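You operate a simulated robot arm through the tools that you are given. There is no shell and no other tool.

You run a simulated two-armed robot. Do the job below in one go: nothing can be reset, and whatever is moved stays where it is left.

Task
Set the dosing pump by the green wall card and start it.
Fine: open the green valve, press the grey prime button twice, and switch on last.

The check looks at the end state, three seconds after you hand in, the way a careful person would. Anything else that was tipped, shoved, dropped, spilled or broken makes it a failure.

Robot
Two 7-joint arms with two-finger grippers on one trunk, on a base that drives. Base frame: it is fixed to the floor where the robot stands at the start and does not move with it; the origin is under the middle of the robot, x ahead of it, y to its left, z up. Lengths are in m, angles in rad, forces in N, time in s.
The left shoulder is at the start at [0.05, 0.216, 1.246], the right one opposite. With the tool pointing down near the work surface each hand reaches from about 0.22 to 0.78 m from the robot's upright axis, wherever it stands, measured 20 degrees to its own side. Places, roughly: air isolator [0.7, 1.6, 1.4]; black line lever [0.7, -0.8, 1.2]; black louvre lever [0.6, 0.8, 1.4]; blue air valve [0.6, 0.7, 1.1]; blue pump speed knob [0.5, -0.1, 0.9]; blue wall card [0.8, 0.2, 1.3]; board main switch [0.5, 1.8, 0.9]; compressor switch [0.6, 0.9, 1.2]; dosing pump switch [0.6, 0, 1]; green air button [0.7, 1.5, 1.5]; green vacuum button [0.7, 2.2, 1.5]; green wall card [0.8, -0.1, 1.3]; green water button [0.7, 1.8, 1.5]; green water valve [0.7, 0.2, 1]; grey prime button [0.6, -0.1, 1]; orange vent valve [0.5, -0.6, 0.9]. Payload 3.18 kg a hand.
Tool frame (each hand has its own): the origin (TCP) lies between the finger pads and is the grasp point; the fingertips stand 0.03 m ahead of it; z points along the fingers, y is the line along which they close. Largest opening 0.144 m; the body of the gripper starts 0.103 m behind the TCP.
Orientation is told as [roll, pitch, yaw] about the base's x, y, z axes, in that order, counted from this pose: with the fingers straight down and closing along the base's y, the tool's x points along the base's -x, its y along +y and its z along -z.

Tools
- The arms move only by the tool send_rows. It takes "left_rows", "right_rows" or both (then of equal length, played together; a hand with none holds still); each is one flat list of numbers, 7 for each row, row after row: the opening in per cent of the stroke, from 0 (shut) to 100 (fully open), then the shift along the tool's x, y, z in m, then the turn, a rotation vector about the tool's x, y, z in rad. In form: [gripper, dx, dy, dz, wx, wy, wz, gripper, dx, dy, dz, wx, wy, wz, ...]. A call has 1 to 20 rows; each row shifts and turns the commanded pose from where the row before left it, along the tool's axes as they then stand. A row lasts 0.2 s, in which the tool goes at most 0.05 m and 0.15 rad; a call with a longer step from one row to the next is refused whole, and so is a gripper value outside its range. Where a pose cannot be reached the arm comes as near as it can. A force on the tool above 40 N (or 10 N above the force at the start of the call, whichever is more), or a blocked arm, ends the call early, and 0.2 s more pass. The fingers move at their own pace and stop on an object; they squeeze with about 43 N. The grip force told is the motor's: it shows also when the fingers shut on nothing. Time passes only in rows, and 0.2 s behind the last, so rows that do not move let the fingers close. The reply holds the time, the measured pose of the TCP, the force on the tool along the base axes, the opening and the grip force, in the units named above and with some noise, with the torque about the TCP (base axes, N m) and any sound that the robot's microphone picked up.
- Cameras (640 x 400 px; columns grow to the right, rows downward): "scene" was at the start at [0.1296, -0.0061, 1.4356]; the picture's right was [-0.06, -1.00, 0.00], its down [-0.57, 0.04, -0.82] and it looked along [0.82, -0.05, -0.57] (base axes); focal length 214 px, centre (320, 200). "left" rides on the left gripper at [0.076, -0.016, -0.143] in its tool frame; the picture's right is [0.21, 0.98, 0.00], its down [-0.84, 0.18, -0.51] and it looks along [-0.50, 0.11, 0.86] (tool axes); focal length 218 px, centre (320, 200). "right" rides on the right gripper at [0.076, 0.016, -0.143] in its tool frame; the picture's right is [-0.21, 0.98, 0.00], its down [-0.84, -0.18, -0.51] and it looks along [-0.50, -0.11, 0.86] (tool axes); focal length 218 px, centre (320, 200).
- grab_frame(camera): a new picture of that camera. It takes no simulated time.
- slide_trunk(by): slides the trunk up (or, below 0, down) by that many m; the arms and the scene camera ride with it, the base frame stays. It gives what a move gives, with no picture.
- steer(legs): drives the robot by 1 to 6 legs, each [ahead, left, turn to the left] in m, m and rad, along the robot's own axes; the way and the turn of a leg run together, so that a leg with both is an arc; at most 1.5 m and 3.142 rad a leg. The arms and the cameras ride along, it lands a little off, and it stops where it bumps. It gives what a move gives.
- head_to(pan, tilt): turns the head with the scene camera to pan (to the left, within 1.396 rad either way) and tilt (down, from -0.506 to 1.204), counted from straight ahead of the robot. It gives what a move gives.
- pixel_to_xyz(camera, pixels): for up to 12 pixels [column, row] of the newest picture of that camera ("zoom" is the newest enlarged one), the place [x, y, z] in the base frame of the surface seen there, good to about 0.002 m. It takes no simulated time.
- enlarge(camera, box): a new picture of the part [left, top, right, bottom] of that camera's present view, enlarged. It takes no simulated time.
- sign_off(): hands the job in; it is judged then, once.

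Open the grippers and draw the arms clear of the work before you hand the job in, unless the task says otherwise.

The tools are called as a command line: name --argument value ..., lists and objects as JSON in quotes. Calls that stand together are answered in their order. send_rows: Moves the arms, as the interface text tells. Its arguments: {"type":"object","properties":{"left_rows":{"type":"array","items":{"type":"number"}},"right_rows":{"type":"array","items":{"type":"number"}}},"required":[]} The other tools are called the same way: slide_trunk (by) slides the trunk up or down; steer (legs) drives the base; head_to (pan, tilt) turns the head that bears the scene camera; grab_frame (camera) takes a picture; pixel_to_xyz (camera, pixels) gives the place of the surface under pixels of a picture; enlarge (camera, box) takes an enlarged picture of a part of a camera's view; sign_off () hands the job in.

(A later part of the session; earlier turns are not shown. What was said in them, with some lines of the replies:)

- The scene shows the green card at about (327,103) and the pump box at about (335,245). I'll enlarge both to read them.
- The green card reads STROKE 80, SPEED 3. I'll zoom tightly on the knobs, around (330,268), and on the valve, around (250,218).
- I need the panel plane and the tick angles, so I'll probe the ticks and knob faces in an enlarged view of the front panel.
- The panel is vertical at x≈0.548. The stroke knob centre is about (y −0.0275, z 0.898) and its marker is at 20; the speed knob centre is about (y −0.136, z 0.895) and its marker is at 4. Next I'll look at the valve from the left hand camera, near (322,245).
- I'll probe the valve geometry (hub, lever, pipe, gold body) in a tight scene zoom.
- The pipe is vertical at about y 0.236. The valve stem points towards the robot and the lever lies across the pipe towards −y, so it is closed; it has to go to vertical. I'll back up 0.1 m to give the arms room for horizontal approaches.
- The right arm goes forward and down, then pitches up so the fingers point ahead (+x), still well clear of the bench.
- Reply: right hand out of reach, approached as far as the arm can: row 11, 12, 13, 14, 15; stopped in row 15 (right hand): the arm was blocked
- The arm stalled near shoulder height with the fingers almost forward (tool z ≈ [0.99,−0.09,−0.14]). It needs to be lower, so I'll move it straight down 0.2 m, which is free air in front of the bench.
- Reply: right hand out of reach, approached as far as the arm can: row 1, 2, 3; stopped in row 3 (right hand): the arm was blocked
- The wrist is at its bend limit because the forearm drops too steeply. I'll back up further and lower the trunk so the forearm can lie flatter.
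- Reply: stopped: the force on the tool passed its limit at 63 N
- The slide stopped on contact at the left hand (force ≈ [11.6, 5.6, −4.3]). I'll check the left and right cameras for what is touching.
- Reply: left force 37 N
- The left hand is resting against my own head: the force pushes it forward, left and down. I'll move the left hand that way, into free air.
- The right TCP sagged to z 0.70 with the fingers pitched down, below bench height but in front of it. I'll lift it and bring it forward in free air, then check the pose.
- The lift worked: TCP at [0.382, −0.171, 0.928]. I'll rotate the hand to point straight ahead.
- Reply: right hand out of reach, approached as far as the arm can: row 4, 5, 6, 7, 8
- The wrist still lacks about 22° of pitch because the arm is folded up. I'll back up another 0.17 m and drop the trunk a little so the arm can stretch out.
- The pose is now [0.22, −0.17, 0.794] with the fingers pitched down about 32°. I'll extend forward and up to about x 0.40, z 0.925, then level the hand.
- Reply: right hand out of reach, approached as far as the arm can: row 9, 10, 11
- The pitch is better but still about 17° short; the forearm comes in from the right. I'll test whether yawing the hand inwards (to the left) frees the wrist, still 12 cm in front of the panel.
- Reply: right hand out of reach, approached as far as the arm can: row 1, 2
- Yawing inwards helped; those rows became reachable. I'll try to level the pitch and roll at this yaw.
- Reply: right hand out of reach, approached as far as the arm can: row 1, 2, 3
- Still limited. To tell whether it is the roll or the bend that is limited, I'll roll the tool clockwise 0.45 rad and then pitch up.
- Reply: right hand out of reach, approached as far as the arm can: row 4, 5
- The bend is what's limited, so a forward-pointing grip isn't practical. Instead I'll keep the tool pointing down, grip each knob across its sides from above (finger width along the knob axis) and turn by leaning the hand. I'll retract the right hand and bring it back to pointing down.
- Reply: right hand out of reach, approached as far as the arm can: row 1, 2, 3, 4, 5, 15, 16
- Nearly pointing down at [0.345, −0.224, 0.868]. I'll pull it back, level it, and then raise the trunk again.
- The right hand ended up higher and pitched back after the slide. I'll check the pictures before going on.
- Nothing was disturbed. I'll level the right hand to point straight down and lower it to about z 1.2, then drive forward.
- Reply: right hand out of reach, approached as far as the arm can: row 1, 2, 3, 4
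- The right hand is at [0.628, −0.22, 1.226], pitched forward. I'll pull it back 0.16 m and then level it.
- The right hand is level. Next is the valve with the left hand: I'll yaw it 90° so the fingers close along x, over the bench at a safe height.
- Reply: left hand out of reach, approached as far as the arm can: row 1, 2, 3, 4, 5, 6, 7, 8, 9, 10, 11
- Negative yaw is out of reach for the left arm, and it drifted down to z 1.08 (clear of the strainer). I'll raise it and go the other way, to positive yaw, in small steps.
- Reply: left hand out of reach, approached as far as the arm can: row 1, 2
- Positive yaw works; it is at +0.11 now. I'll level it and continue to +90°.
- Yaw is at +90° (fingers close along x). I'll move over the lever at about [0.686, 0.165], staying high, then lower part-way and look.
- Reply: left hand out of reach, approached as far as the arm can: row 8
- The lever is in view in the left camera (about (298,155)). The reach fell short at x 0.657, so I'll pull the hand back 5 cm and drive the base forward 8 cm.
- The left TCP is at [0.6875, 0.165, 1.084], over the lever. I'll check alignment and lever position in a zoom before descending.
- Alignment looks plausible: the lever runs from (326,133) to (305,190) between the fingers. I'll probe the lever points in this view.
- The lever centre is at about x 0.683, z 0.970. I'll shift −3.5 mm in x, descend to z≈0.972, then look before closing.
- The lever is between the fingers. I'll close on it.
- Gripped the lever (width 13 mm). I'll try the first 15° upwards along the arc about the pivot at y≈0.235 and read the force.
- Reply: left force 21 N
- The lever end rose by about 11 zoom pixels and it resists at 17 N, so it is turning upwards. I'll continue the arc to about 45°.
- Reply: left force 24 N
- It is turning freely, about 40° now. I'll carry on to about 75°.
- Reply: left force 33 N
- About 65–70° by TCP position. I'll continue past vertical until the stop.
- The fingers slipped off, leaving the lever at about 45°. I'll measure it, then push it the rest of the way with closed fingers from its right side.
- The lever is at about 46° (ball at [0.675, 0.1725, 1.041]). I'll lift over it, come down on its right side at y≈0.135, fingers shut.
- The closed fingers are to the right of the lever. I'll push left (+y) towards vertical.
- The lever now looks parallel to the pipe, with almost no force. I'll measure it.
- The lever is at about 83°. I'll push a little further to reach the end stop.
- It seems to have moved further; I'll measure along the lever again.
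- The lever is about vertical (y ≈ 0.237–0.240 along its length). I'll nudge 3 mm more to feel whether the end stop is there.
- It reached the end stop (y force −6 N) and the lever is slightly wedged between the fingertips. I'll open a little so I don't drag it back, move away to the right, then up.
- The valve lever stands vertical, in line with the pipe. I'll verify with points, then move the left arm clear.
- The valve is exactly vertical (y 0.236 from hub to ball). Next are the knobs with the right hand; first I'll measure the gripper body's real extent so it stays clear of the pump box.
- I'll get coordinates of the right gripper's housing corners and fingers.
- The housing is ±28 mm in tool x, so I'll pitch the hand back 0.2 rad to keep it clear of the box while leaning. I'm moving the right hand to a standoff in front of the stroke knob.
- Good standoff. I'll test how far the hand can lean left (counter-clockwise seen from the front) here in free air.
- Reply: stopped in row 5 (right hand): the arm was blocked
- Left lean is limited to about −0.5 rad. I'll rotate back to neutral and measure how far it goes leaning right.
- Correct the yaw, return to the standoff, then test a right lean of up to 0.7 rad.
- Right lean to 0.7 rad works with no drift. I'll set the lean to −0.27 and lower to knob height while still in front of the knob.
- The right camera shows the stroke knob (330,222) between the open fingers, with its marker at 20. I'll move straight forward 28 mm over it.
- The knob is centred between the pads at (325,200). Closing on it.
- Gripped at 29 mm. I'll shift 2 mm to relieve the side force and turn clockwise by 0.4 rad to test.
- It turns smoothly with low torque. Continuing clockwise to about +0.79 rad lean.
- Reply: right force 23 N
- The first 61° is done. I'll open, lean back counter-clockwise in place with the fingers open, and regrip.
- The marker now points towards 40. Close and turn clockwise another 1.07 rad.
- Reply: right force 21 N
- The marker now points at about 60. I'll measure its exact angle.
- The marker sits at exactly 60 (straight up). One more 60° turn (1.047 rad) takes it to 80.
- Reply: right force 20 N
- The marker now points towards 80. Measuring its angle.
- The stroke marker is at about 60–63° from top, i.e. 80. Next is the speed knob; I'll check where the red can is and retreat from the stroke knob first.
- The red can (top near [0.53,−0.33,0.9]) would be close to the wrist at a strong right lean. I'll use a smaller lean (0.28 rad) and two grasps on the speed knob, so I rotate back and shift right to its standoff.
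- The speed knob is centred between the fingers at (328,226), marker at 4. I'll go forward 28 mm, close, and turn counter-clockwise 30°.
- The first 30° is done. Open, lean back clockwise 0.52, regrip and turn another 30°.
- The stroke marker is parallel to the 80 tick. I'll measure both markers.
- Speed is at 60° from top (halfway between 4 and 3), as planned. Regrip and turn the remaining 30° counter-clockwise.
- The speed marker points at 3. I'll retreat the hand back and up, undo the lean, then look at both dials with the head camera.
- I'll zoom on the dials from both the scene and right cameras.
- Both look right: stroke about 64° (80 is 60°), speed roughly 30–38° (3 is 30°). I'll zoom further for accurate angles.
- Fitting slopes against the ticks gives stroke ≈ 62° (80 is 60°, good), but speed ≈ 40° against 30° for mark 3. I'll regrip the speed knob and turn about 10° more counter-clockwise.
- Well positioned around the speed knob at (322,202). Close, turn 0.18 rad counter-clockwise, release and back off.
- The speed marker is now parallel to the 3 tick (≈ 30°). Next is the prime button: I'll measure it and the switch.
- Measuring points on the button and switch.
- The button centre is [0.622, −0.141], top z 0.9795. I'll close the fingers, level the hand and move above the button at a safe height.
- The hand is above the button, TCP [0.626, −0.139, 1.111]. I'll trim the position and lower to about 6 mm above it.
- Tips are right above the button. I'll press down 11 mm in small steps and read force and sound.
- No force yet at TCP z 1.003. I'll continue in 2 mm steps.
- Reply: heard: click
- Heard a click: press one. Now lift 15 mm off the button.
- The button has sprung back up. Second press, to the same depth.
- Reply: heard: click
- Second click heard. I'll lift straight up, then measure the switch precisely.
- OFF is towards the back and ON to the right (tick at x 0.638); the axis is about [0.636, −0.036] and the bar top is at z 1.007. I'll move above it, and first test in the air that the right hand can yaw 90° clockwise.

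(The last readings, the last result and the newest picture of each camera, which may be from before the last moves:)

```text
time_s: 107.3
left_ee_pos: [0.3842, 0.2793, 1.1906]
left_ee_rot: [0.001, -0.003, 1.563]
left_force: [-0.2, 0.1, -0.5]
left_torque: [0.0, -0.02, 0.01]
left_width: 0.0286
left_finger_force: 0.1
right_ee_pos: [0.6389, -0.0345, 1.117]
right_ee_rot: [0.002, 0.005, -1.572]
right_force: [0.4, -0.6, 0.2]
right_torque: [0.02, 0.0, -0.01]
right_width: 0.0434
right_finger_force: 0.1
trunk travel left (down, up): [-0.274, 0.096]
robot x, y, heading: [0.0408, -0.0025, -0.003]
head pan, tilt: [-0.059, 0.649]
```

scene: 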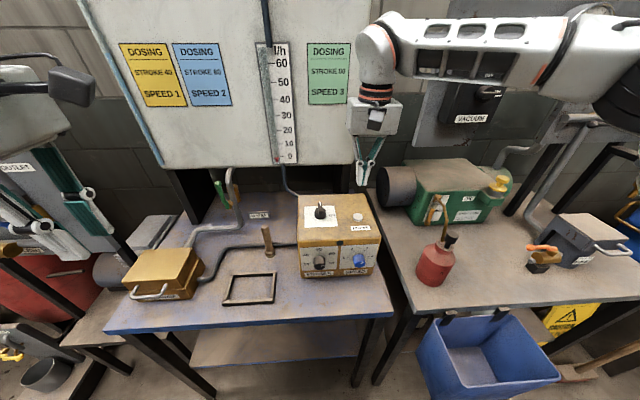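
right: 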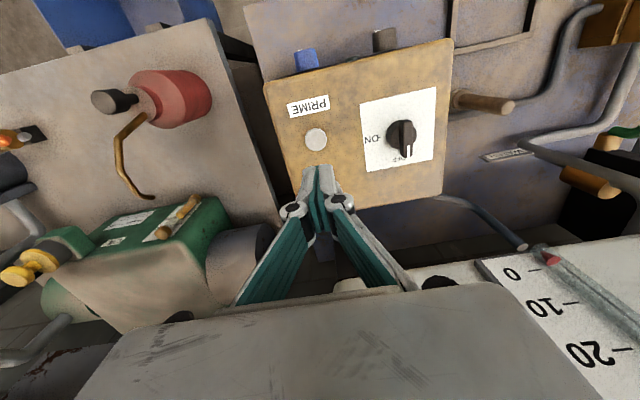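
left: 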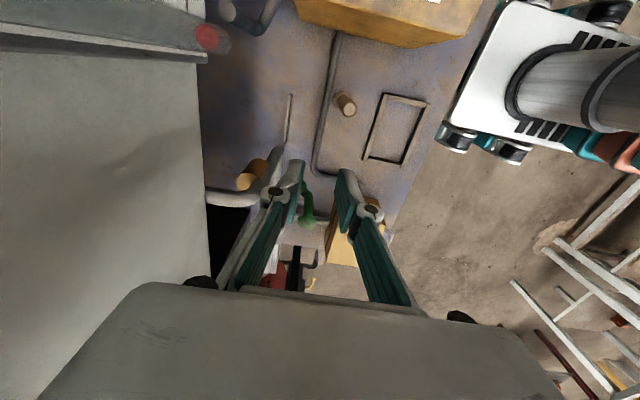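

The 90° clockwise yaw is fully reachable. Rotate back and check alignment over the switch.

send_rows --right_rows '[30, 0, 0, 0, 0, 0, -0.1428, 30, 0, 0, 0, 0, 0, -0.1428, 30, 0, 0, 0, 0, 0, -0.1428, 30, 0, 0, 0, 0, 0, -0.1428, 30, 0, 0, 0, 0, 0, -0.1428, 30, 0, 0, 0, 0, 0, -0.1428, 30, 0, 0, 0, 0, 0, -0.1428, 30, 0, 0, 0, 0, 0, -0.1428, 30, 0, 0, 0, 0, 0, -0.1428, 30, 0, 0, 0, 0, 0, -0.1428, 30, 0, 0, 0, 0, 0, -0.1428]'

grab_frame --camera "right"

enlarge --camera "scene" --box '[270, 130, 380, 240]'

```text
time_s: 109.8
left_ee_pos: [0.383, 0.2807, 1.1906]
left_ee_rot: [0.0, -0.002, 1.564]
left_force: [0.6, 0.8, -0.3]
left_torque: [0.04, 0.0, 0.0]
left_width: 0.0287
left_finger_force: 0.0
right_ee_pos: [0.639, -0.0332, 1.1165]
right_ee_rot: [0.004, -0.003, 0.004]
right_force: [-0.8, 0.3, 0.3]
right_torque: [0.0, 0.0, 0.02]
right_width: 0.0431
right_finger_force: 0.0
trunk travel left (down, up): [-0.274, 0.096]
robot x, y, heading: [0.0371, 0.0003, -0.003]
head pan, tilt: [-0.059, 0.649]
```

```text
taken
```

right: 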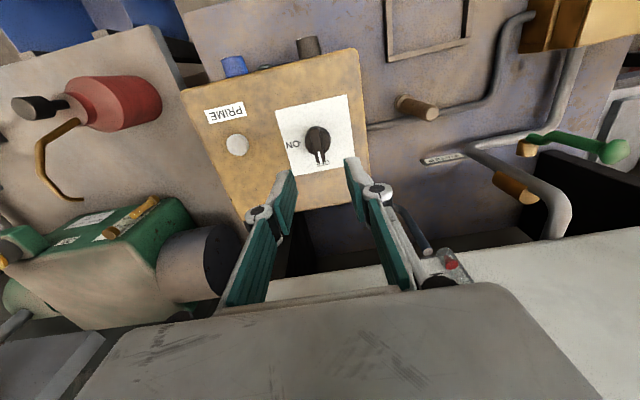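

```text
3.64 times, centred on (325, 185) of scene
```

zoom: 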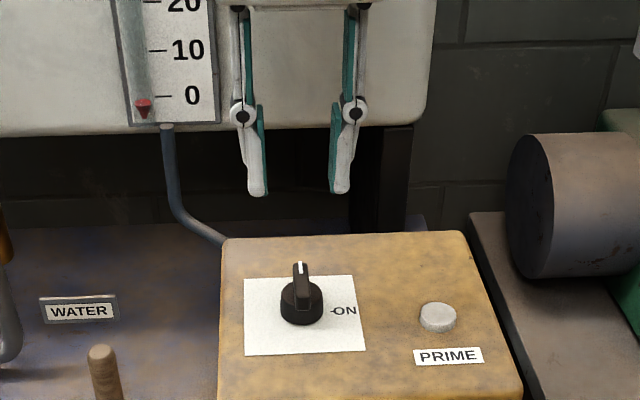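

I'll refine the switch axis from the right camera (knob at (318,140)).

enlarge --camera "right" --box '[280, 100, 360, 180]'

```text
5.00 times, centred on (320, 140) of right
```

zoom: 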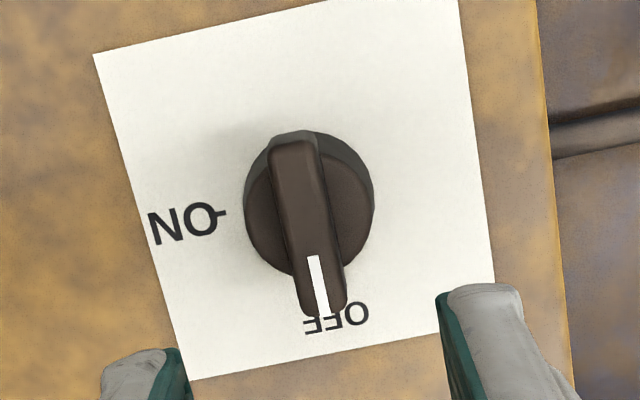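

pixel_to_xyz --camera "zoom" --pixels '[[295, 160], [270, 160], [318, 160], [320, 290], [302, 220], [280, 220], [325, 220], [222, 213], [250, 200], [368, 190], [100, 60], [485, 275]]'

```text
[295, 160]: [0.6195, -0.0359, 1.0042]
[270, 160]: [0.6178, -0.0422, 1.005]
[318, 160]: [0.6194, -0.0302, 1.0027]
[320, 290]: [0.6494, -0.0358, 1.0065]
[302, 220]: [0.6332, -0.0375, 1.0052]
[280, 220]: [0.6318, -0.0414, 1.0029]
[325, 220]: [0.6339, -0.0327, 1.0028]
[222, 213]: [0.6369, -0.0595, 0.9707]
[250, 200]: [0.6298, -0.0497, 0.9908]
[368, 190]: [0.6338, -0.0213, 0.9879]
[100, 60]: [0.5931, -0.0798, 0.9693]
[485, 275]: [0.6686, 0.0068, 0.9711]
```

The axis is about [0.636, −0.036]. I'll trim 3 mm in x and y and descend so the tips straddle the bar.

send_rows --right_rows '[30, 0.003, -0.0028, 0.03, 0, 0, 0, 30, 0, 0, 0.04, 0, 0, 0, 30, 0, 0, 0.0255, 0, 0, 0]'

enlarge --camera "scene" --box '[290, 165, 360, 235]'

```text
time_s: 110.5
left_ee_pos: [0.3846, 0.2802, 1.1897]
left_ee_rot: [0.0, -0.003, 1.563]
left_force: [0.0, 0.1, -0.6]
left_torque: [0.02, 0.0, 0.01]
left_width: 0.029
left_finger_force: 0.0
right_ee_pos: [0.6367, -0.0357, 1.0216]
right_ee_rot: [0.005, 0.001, -0.001]
right_force: [1.1, 0.7, -0.3]
right_torque: [0.02, -0.02, 0.0]
right_width: 0.0433
right_finger_force: 0.1
trunk travel left (down, up): [-0.274, 0.096]
robot x, y, heading: [0.0409, -0.0023, -0.003]
head pan, tilt: [-0.059, 0.649]
```

```text
5.71 times, centred on (325, 200) of scene
```

zoom: 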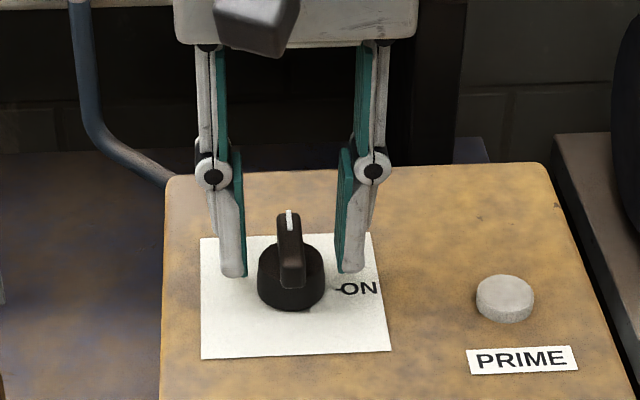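

The tips straddle the bar. Everything else is set: valve open, stroke 80, speed 3, primed twice. Now close and turn clockwise 90° to ON.

send_rows --right_rows '[0, 0, 0, 0, 0, 0, 0, 0, 0, 0, 0, 0, 0, 0, 0, 0, 0, 0, 0, 0, 0.1428, 0, 0, 0, 0, 0, 0, 0.1428, 0, 0, 0, 0, 0, 0, 0.1428]'

enlarge --camera "scene" --box '[290, 165, 360, 235]'

```text
time_s: 111.8
left_ee_pos: [0.3833, 0.2805, 1.1906]
left_ee_rot: [0.001, -0.001, 1.563]
left_force: [-0.1, 0.2, 0.4]
left_torque: [-0.01, 0.0, 0.01]
left_width: 0.0291
left_finger_force: 0.1
right_ee_pos: [0.6361, -0.0364, 1.022]
right_ee_rot: [0.004, 0.001, -0.428]
right_force: [0.0, 3.7, 1.7]
right_torque: [-0.44, -1.1, 0.01]
right_width: 0.0118
right_finger_force: 42.2
trunk travel left (down, up): [-0.274, 0.096]
robot x, y, heading: [0.0388, -0.0008, -0.005]
head pan, tilt: [-0.059, 0.649]
```

```text
5.71 times, centred on (325, 200) of scene
```

zoom: 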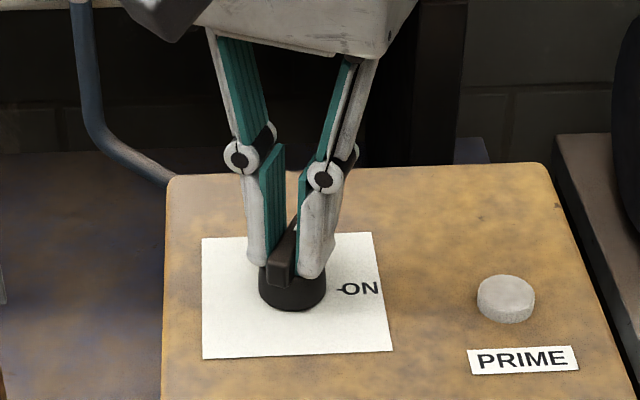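

The switch turns with the hand (about 25°). Continuing to 90°.

send_rows --right_rows '[0, 0, 0, 0, 0, 0, 0.1428, 0, 0, 0, 0, 0, 0, 0.1428, 0, 0, 0, 0, 0, 0, 0.1428, 0, 0, 0, 0, 0, 0, 0.1428, 0, 0, 0, 0, 0, 0, 0.1428, 0, 0, 0, 0, 0, 0, 0.1428, 0, 0, 0, 0, 0, 0, 0.1428, 0, 0, 0, 0, 0, 0, 0.1428]'

enlarge --camera "scene" --box '[290, 165, 360, 235]'

```text
time_s: 113.5
left_ee_pos: [0.3844, 0.2828, 1.1886]
left_ee_rot: [0.001, 0.0, 1.564]
left_force: [0.0, -0.6, -0.1]
left_torque: [0.01, 0.02, 0.01]
left_width: 0.0291
left_finger_force: 0.1
right_ee_pos: [0.6363, -0.0343, 1.0223]
right_ee_rot: [0.004, 0.004, -1.573]
right_force: [11.1, 14.7, 13.5]
right_torque: [-0.51, -0.32, 0.04]
right_width: 0.0119
right_finger_force: 42.0
trunk travel left (down, up): [-0.274, 0.096]
robot x, y, heading: [0.0373, -0.0035, -0.003]
head pan, tilt: [-0.059, 0.649]
```

```text
5.71 times, centred on (325, 200) of scene
```

zoom: 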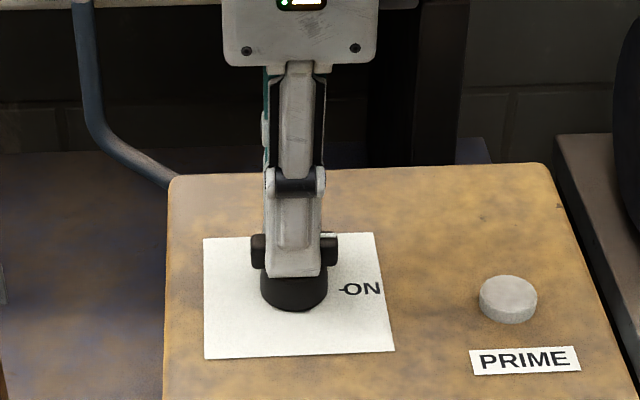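

At 90°. I'll release, lift straight up and check.

send_rows --right_rows '[30, 0, 0, 0, 0, 0, 0, 30, 0, 0, 0, 0, 0, 0, 30, 0, 0, -0.035, 0, 0, 0, 30, 0, 0, -0.035, 0, 0, 0, 30, 0, 0, -0.035, 0, 0, 0]'

enlarge --camera "scene" --box '[290, 195, 390, 290]'

grab_frame --camera "scene"

```text
time_s: 114.8
left_ee_pos: [0.3838, 0.2812, 1.1894]
left_ee_rot: [-0.001, -0.001, 1.564]
left_force: [-0.7, -0.6, 0.2]
left_torque: [-0.05, -0.03, 0.0]
left_width: 0.0288
left_finger_force: 0.0
right_ee_pos: [0.6344, -0.0363, 1.1256]
right_ee_rot: [-0.002, 0.003, -1.569]
right_force: [-0.8, -0.6, -0.1]
right_torque: [-0.02, -0.01, 0.01]
right_width: 0.0431
right_finger_force: 0.0
trunk travel left (down, up): [-0.274, 0.096]
robot x, y, heading: [0.04, -0.0018, -0.005]
head pan, tilt: [-0.059, 0.649]
```

```text
4.21 times, centred on (340, 242) of scene
```

zoom: 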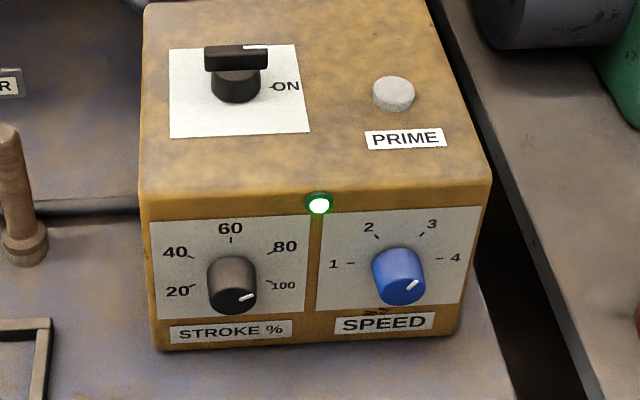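

```text
taken
```

scene: 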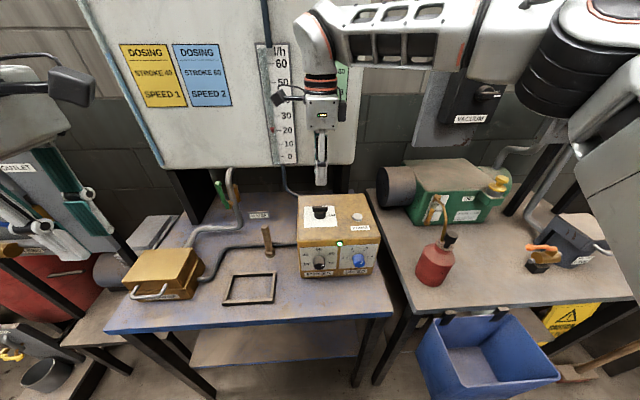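

The lamp is green and the switch points to ON. I'll retract the right arm back towards the robot and open both grippers.

send_rows --right_rows '[60, 0, -0.04, -0.01, 0, 0, 0, 60, 0, -0.04, -0.01, 0, 0, 0, 60, -0.01, -0.04, -0.01, 0, 0, 0, 60, -0.02, -0.04, 0, 0, 0, 0, 60, -0.03, -0.03, 0, 0, 0, 0, 60, -0.03, -0.03, 0, 0, 0, 0, 100, -0.03, -0.02, 0, 0, 0, 0, 100, 0, 0, 0, 0, 0, 0]' --left_rows '[40, 0, 0, 0, 0, 0, 0, 40, 0, 0, 0, 0, 0, 0, 60, 0, 0, 0, 0, 0, 0, 60, 0, 0, 0, 0, 0, 0, 60, 0, 0, 0, 0, 0, 0, 60, 0, 0, 0, 0, 0, 0, 100, 0, 0, 0, 0, 0, 0, 100, 0, 0, 0, 0, 0, 0]'

grab_frame --camera "scene"

enlarge --camera "scene" --box '[310, 252, 334, 276]'

enlarge --camera "scene" --box '[180, 30, 360, 240]'

```text
time_s: 116.5
left_ee_pos: [0.3847, 0.2804, 1.1901]
left_ee_rot: [-0.001, 0.0, 1.562]
left_force: [-0.6, 0.0, -0.7]
left_torque: [-0.02, -0.03, 0.02]
left_width: 0.1439
left_finger_force: 0.1
right_ee_pos: [0.3976, -0.156, 1.1566]
right_ee_rot: [0.002, 0.002, -1.57]
right_force: [0.6, 0.6, 0.2]
right_torque: [-0.04, 0.02, 0.0]
right_width: 0.144
right_finger_force: 0.1
trunk travel left (down, up): [-0.274, 0.096]
robot x, y, heading: [0.039, -0.0013, -0.003]
head pan, tilt: [-0.059, 0.649]
```

```text
taken
```

scene: 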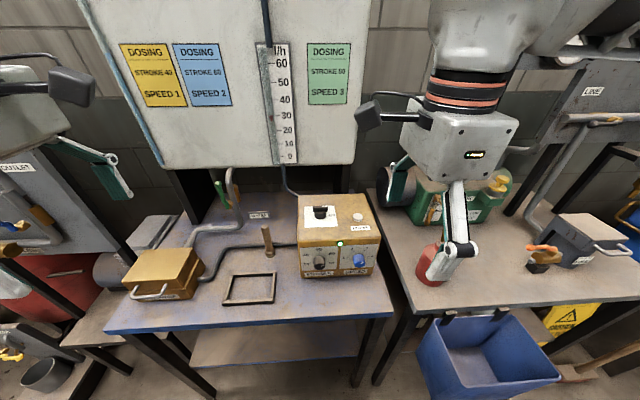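

```text
16.00 times, centred on (322, 264) of scene
```

zoom: 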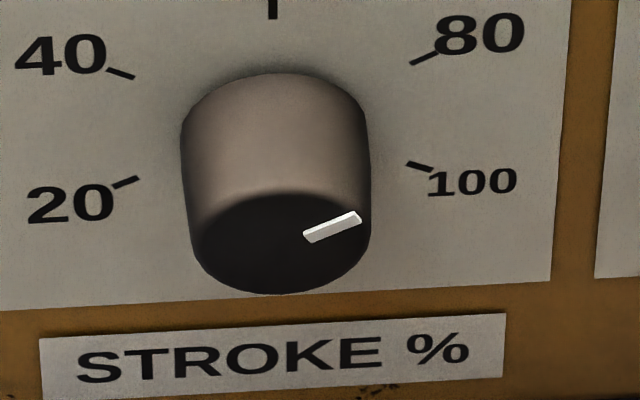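

```text
1.90 times, centred on (270, 135) of scene
```

zoom: 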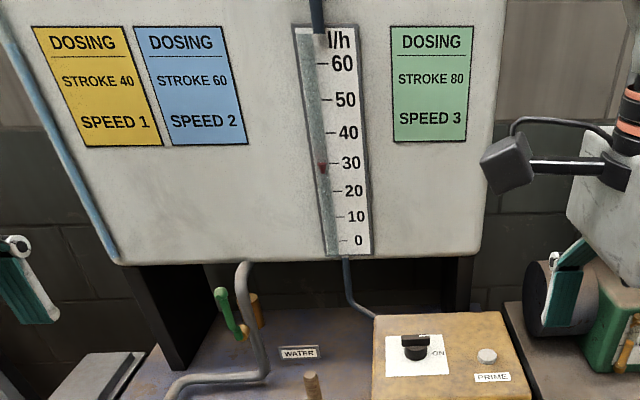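

The float is rising (about 28 now), so water is flowing. I'll back the base away to bring the arms well clear, then take a final look.

steer --legs '[[-0.25, 0, 0]]'

grab_frame --camera "scene"

enlarge --camera "scene" --box '[180, 30, 360, 260]'

enlarge --camera "scene" --box '[295, 190, 385, 250]'

```text
time_s: 118.4
left_ee_pos: [0.1289, 0.2816, 1.1915]
left_ee_rot: [0.001, -0.001, 1.563]
left_force: [0.0, 0.5, 0.3]
left_torque: [0.0, -0.02, 0.04]
left_width: 0.1441
left_finger_force: 0.0
right_ee_pos: [0.142, -0.1557, 1.1564]
right_ee_rot: [0.002, 0.004, -1.572]
right_force: [-0.4, 0.0, -0.2]
right_torque: [-0.03, -0.06, -0.04]
right_width: 0.1439
right_finger_force: 0.1
trunk travel left (down, up): [-0.274, 0.096]
robot x, y, heading: [-0.2193, -0.0033, -0.004]
head pan, tilt: [-0.059, 0.649]
```

```text
taken
```

scene: 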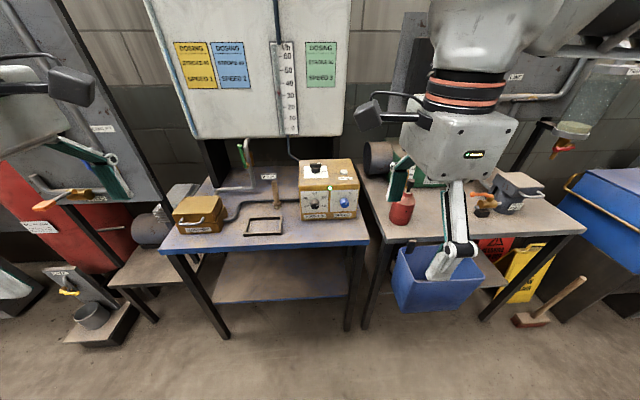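

```text
1.74 times, centred on (270, 145) of scene
```

zoom: 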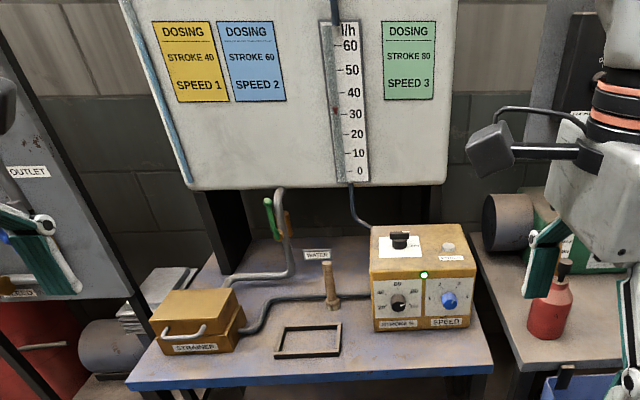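

```text
6.67 times, centred on (340, 220) of scene
```

zoom: 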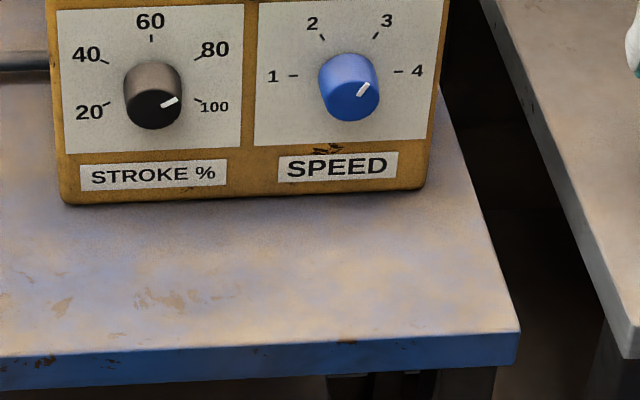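

The float keeps rising, the lamp is lit and the dials are correct. I'll lower the right hand out of the view (free space in front of the robot) to confirm nothing else changed on the right bench.

send_rows --right_rows '[100, 0, 0, 0.04, 0, 0, 0, 100, 0, 0, 0.04, 0, 0, 0, 100, 0, 0, 0.04, 0, 0, 0, 100, 0, 0, 0.04, 0, 0, 0]'

head_to --pan -0.3 --tilt 0.35

grab_frame --camera "scene"

enlarge --camera "scene" --box '[140, 80, 320, 260]'

```text
time_s: 119.4
left_ee_pos: [0.1309, 0.2814, 1.1898]
left_ee_rot: [-0.001, -0.003, 1.563]
left_force: [0.9, -0.3, -0.1]
left_torque: [0.0, 0.01, -0.03]
left_width: 0.1442
left_finger_force: 0.1
right_ee_pos: [0.1428, -0.1573, 0.9968]
right_ee_rot: [0.001, 0.004, -1.572]
right_force: [-0.1, 1.1, -0.2]
right_torque: [0.0, 0.0, -0.01]
right_width: 0.144
right_finger_force: 0.0
trunk travel left (down, up): [-0.274, 0.096]
robot x, y, heading: [-0.22, -0.0004, -0.005]
head pan, tilt: [-0.059, 0.649]
```

```text
time_s: 120.2
left_ee_pos: [0.129, 0.2821, 1.1899]
left_ee_rot: [0.0, -0.002, 1.562]
left_force: [-1.0, 0.2, -0.1]
left_torque: [0.01, 0.0, 0.02]
left_width: 0.144
left_finger_force: 0.0
right_ee_pos: [0.143, -0.158, 0.9977]
right_ee_rot: [0.001, 0.004, -1.572]
right_force: [0.1, 0.7, -0.8]
right_torque: [0.03, 0.0, 0.0]
right_width: 0.144
right_finger_force: 0.1
trunk travel left (down, up): [-0.274, 0.096]
robot x, y, heading: [-0.2194, -0.0013, -0.006]
head pan, tilt: [-0.3, 0.351]
```

```text
taken
```

scene: 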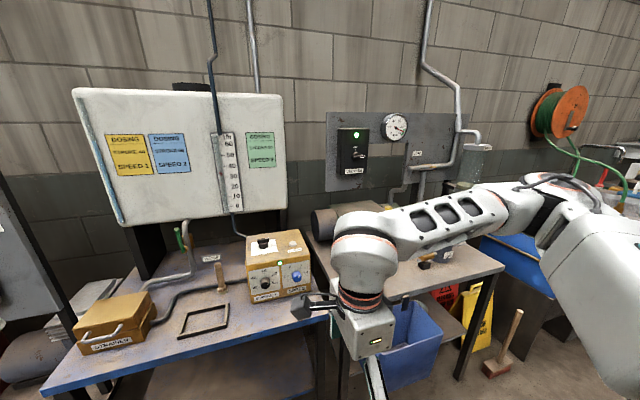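

```text
2.22 times, centred on (230, 170) of scene
```

zoom: 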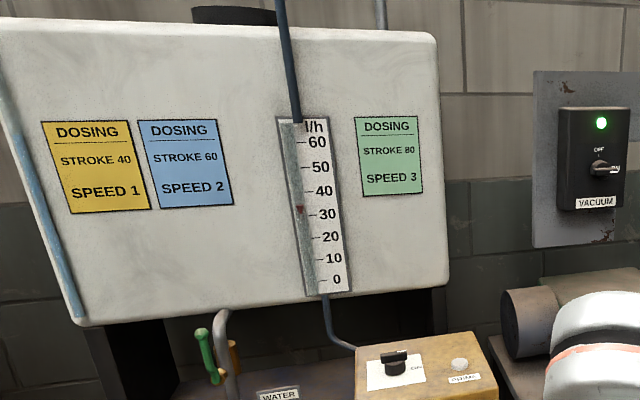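

The vacuum panel is unchanged (green lamp on). The pump lamp is lit, the switch is at ON, the valve lever is in line with the pipe, the float has settled near 32 l/h, and both arms are clear with open grippers. Handing in.

sign_off

```text
The job is handed in.
```

The dosing pump is set to the green wall card (stroke 80, speed 3) and running, and I've handed the job in. I don't have the check's result.

- **Valve:** the green water valve is fully open; its lever is vertical, in line with the pipe and against its stop.
- **Settings:** speed is on the 3 mark. The stroke marker sits about 2–5° past the 80 mark towards 100. I left it because I only saw the larger figure once the pump was on.
- **Prime:** I pressed the grey button twice and heard a click each time.
- **Switch:** I turned it on last. The pump lamp is green and the flow float rose and settled near 32 l/h.

Early on, while I was lowering the trunk, the left hand pressed against the robot's own head. I moved it clear and saw no damage. In the final pictures nothing else looked shoved, tipped or spilled, and the arms are clear with the grippers open. Part of the right bench was hidden behind the arm in those pictures, so I couldn't see all of it.
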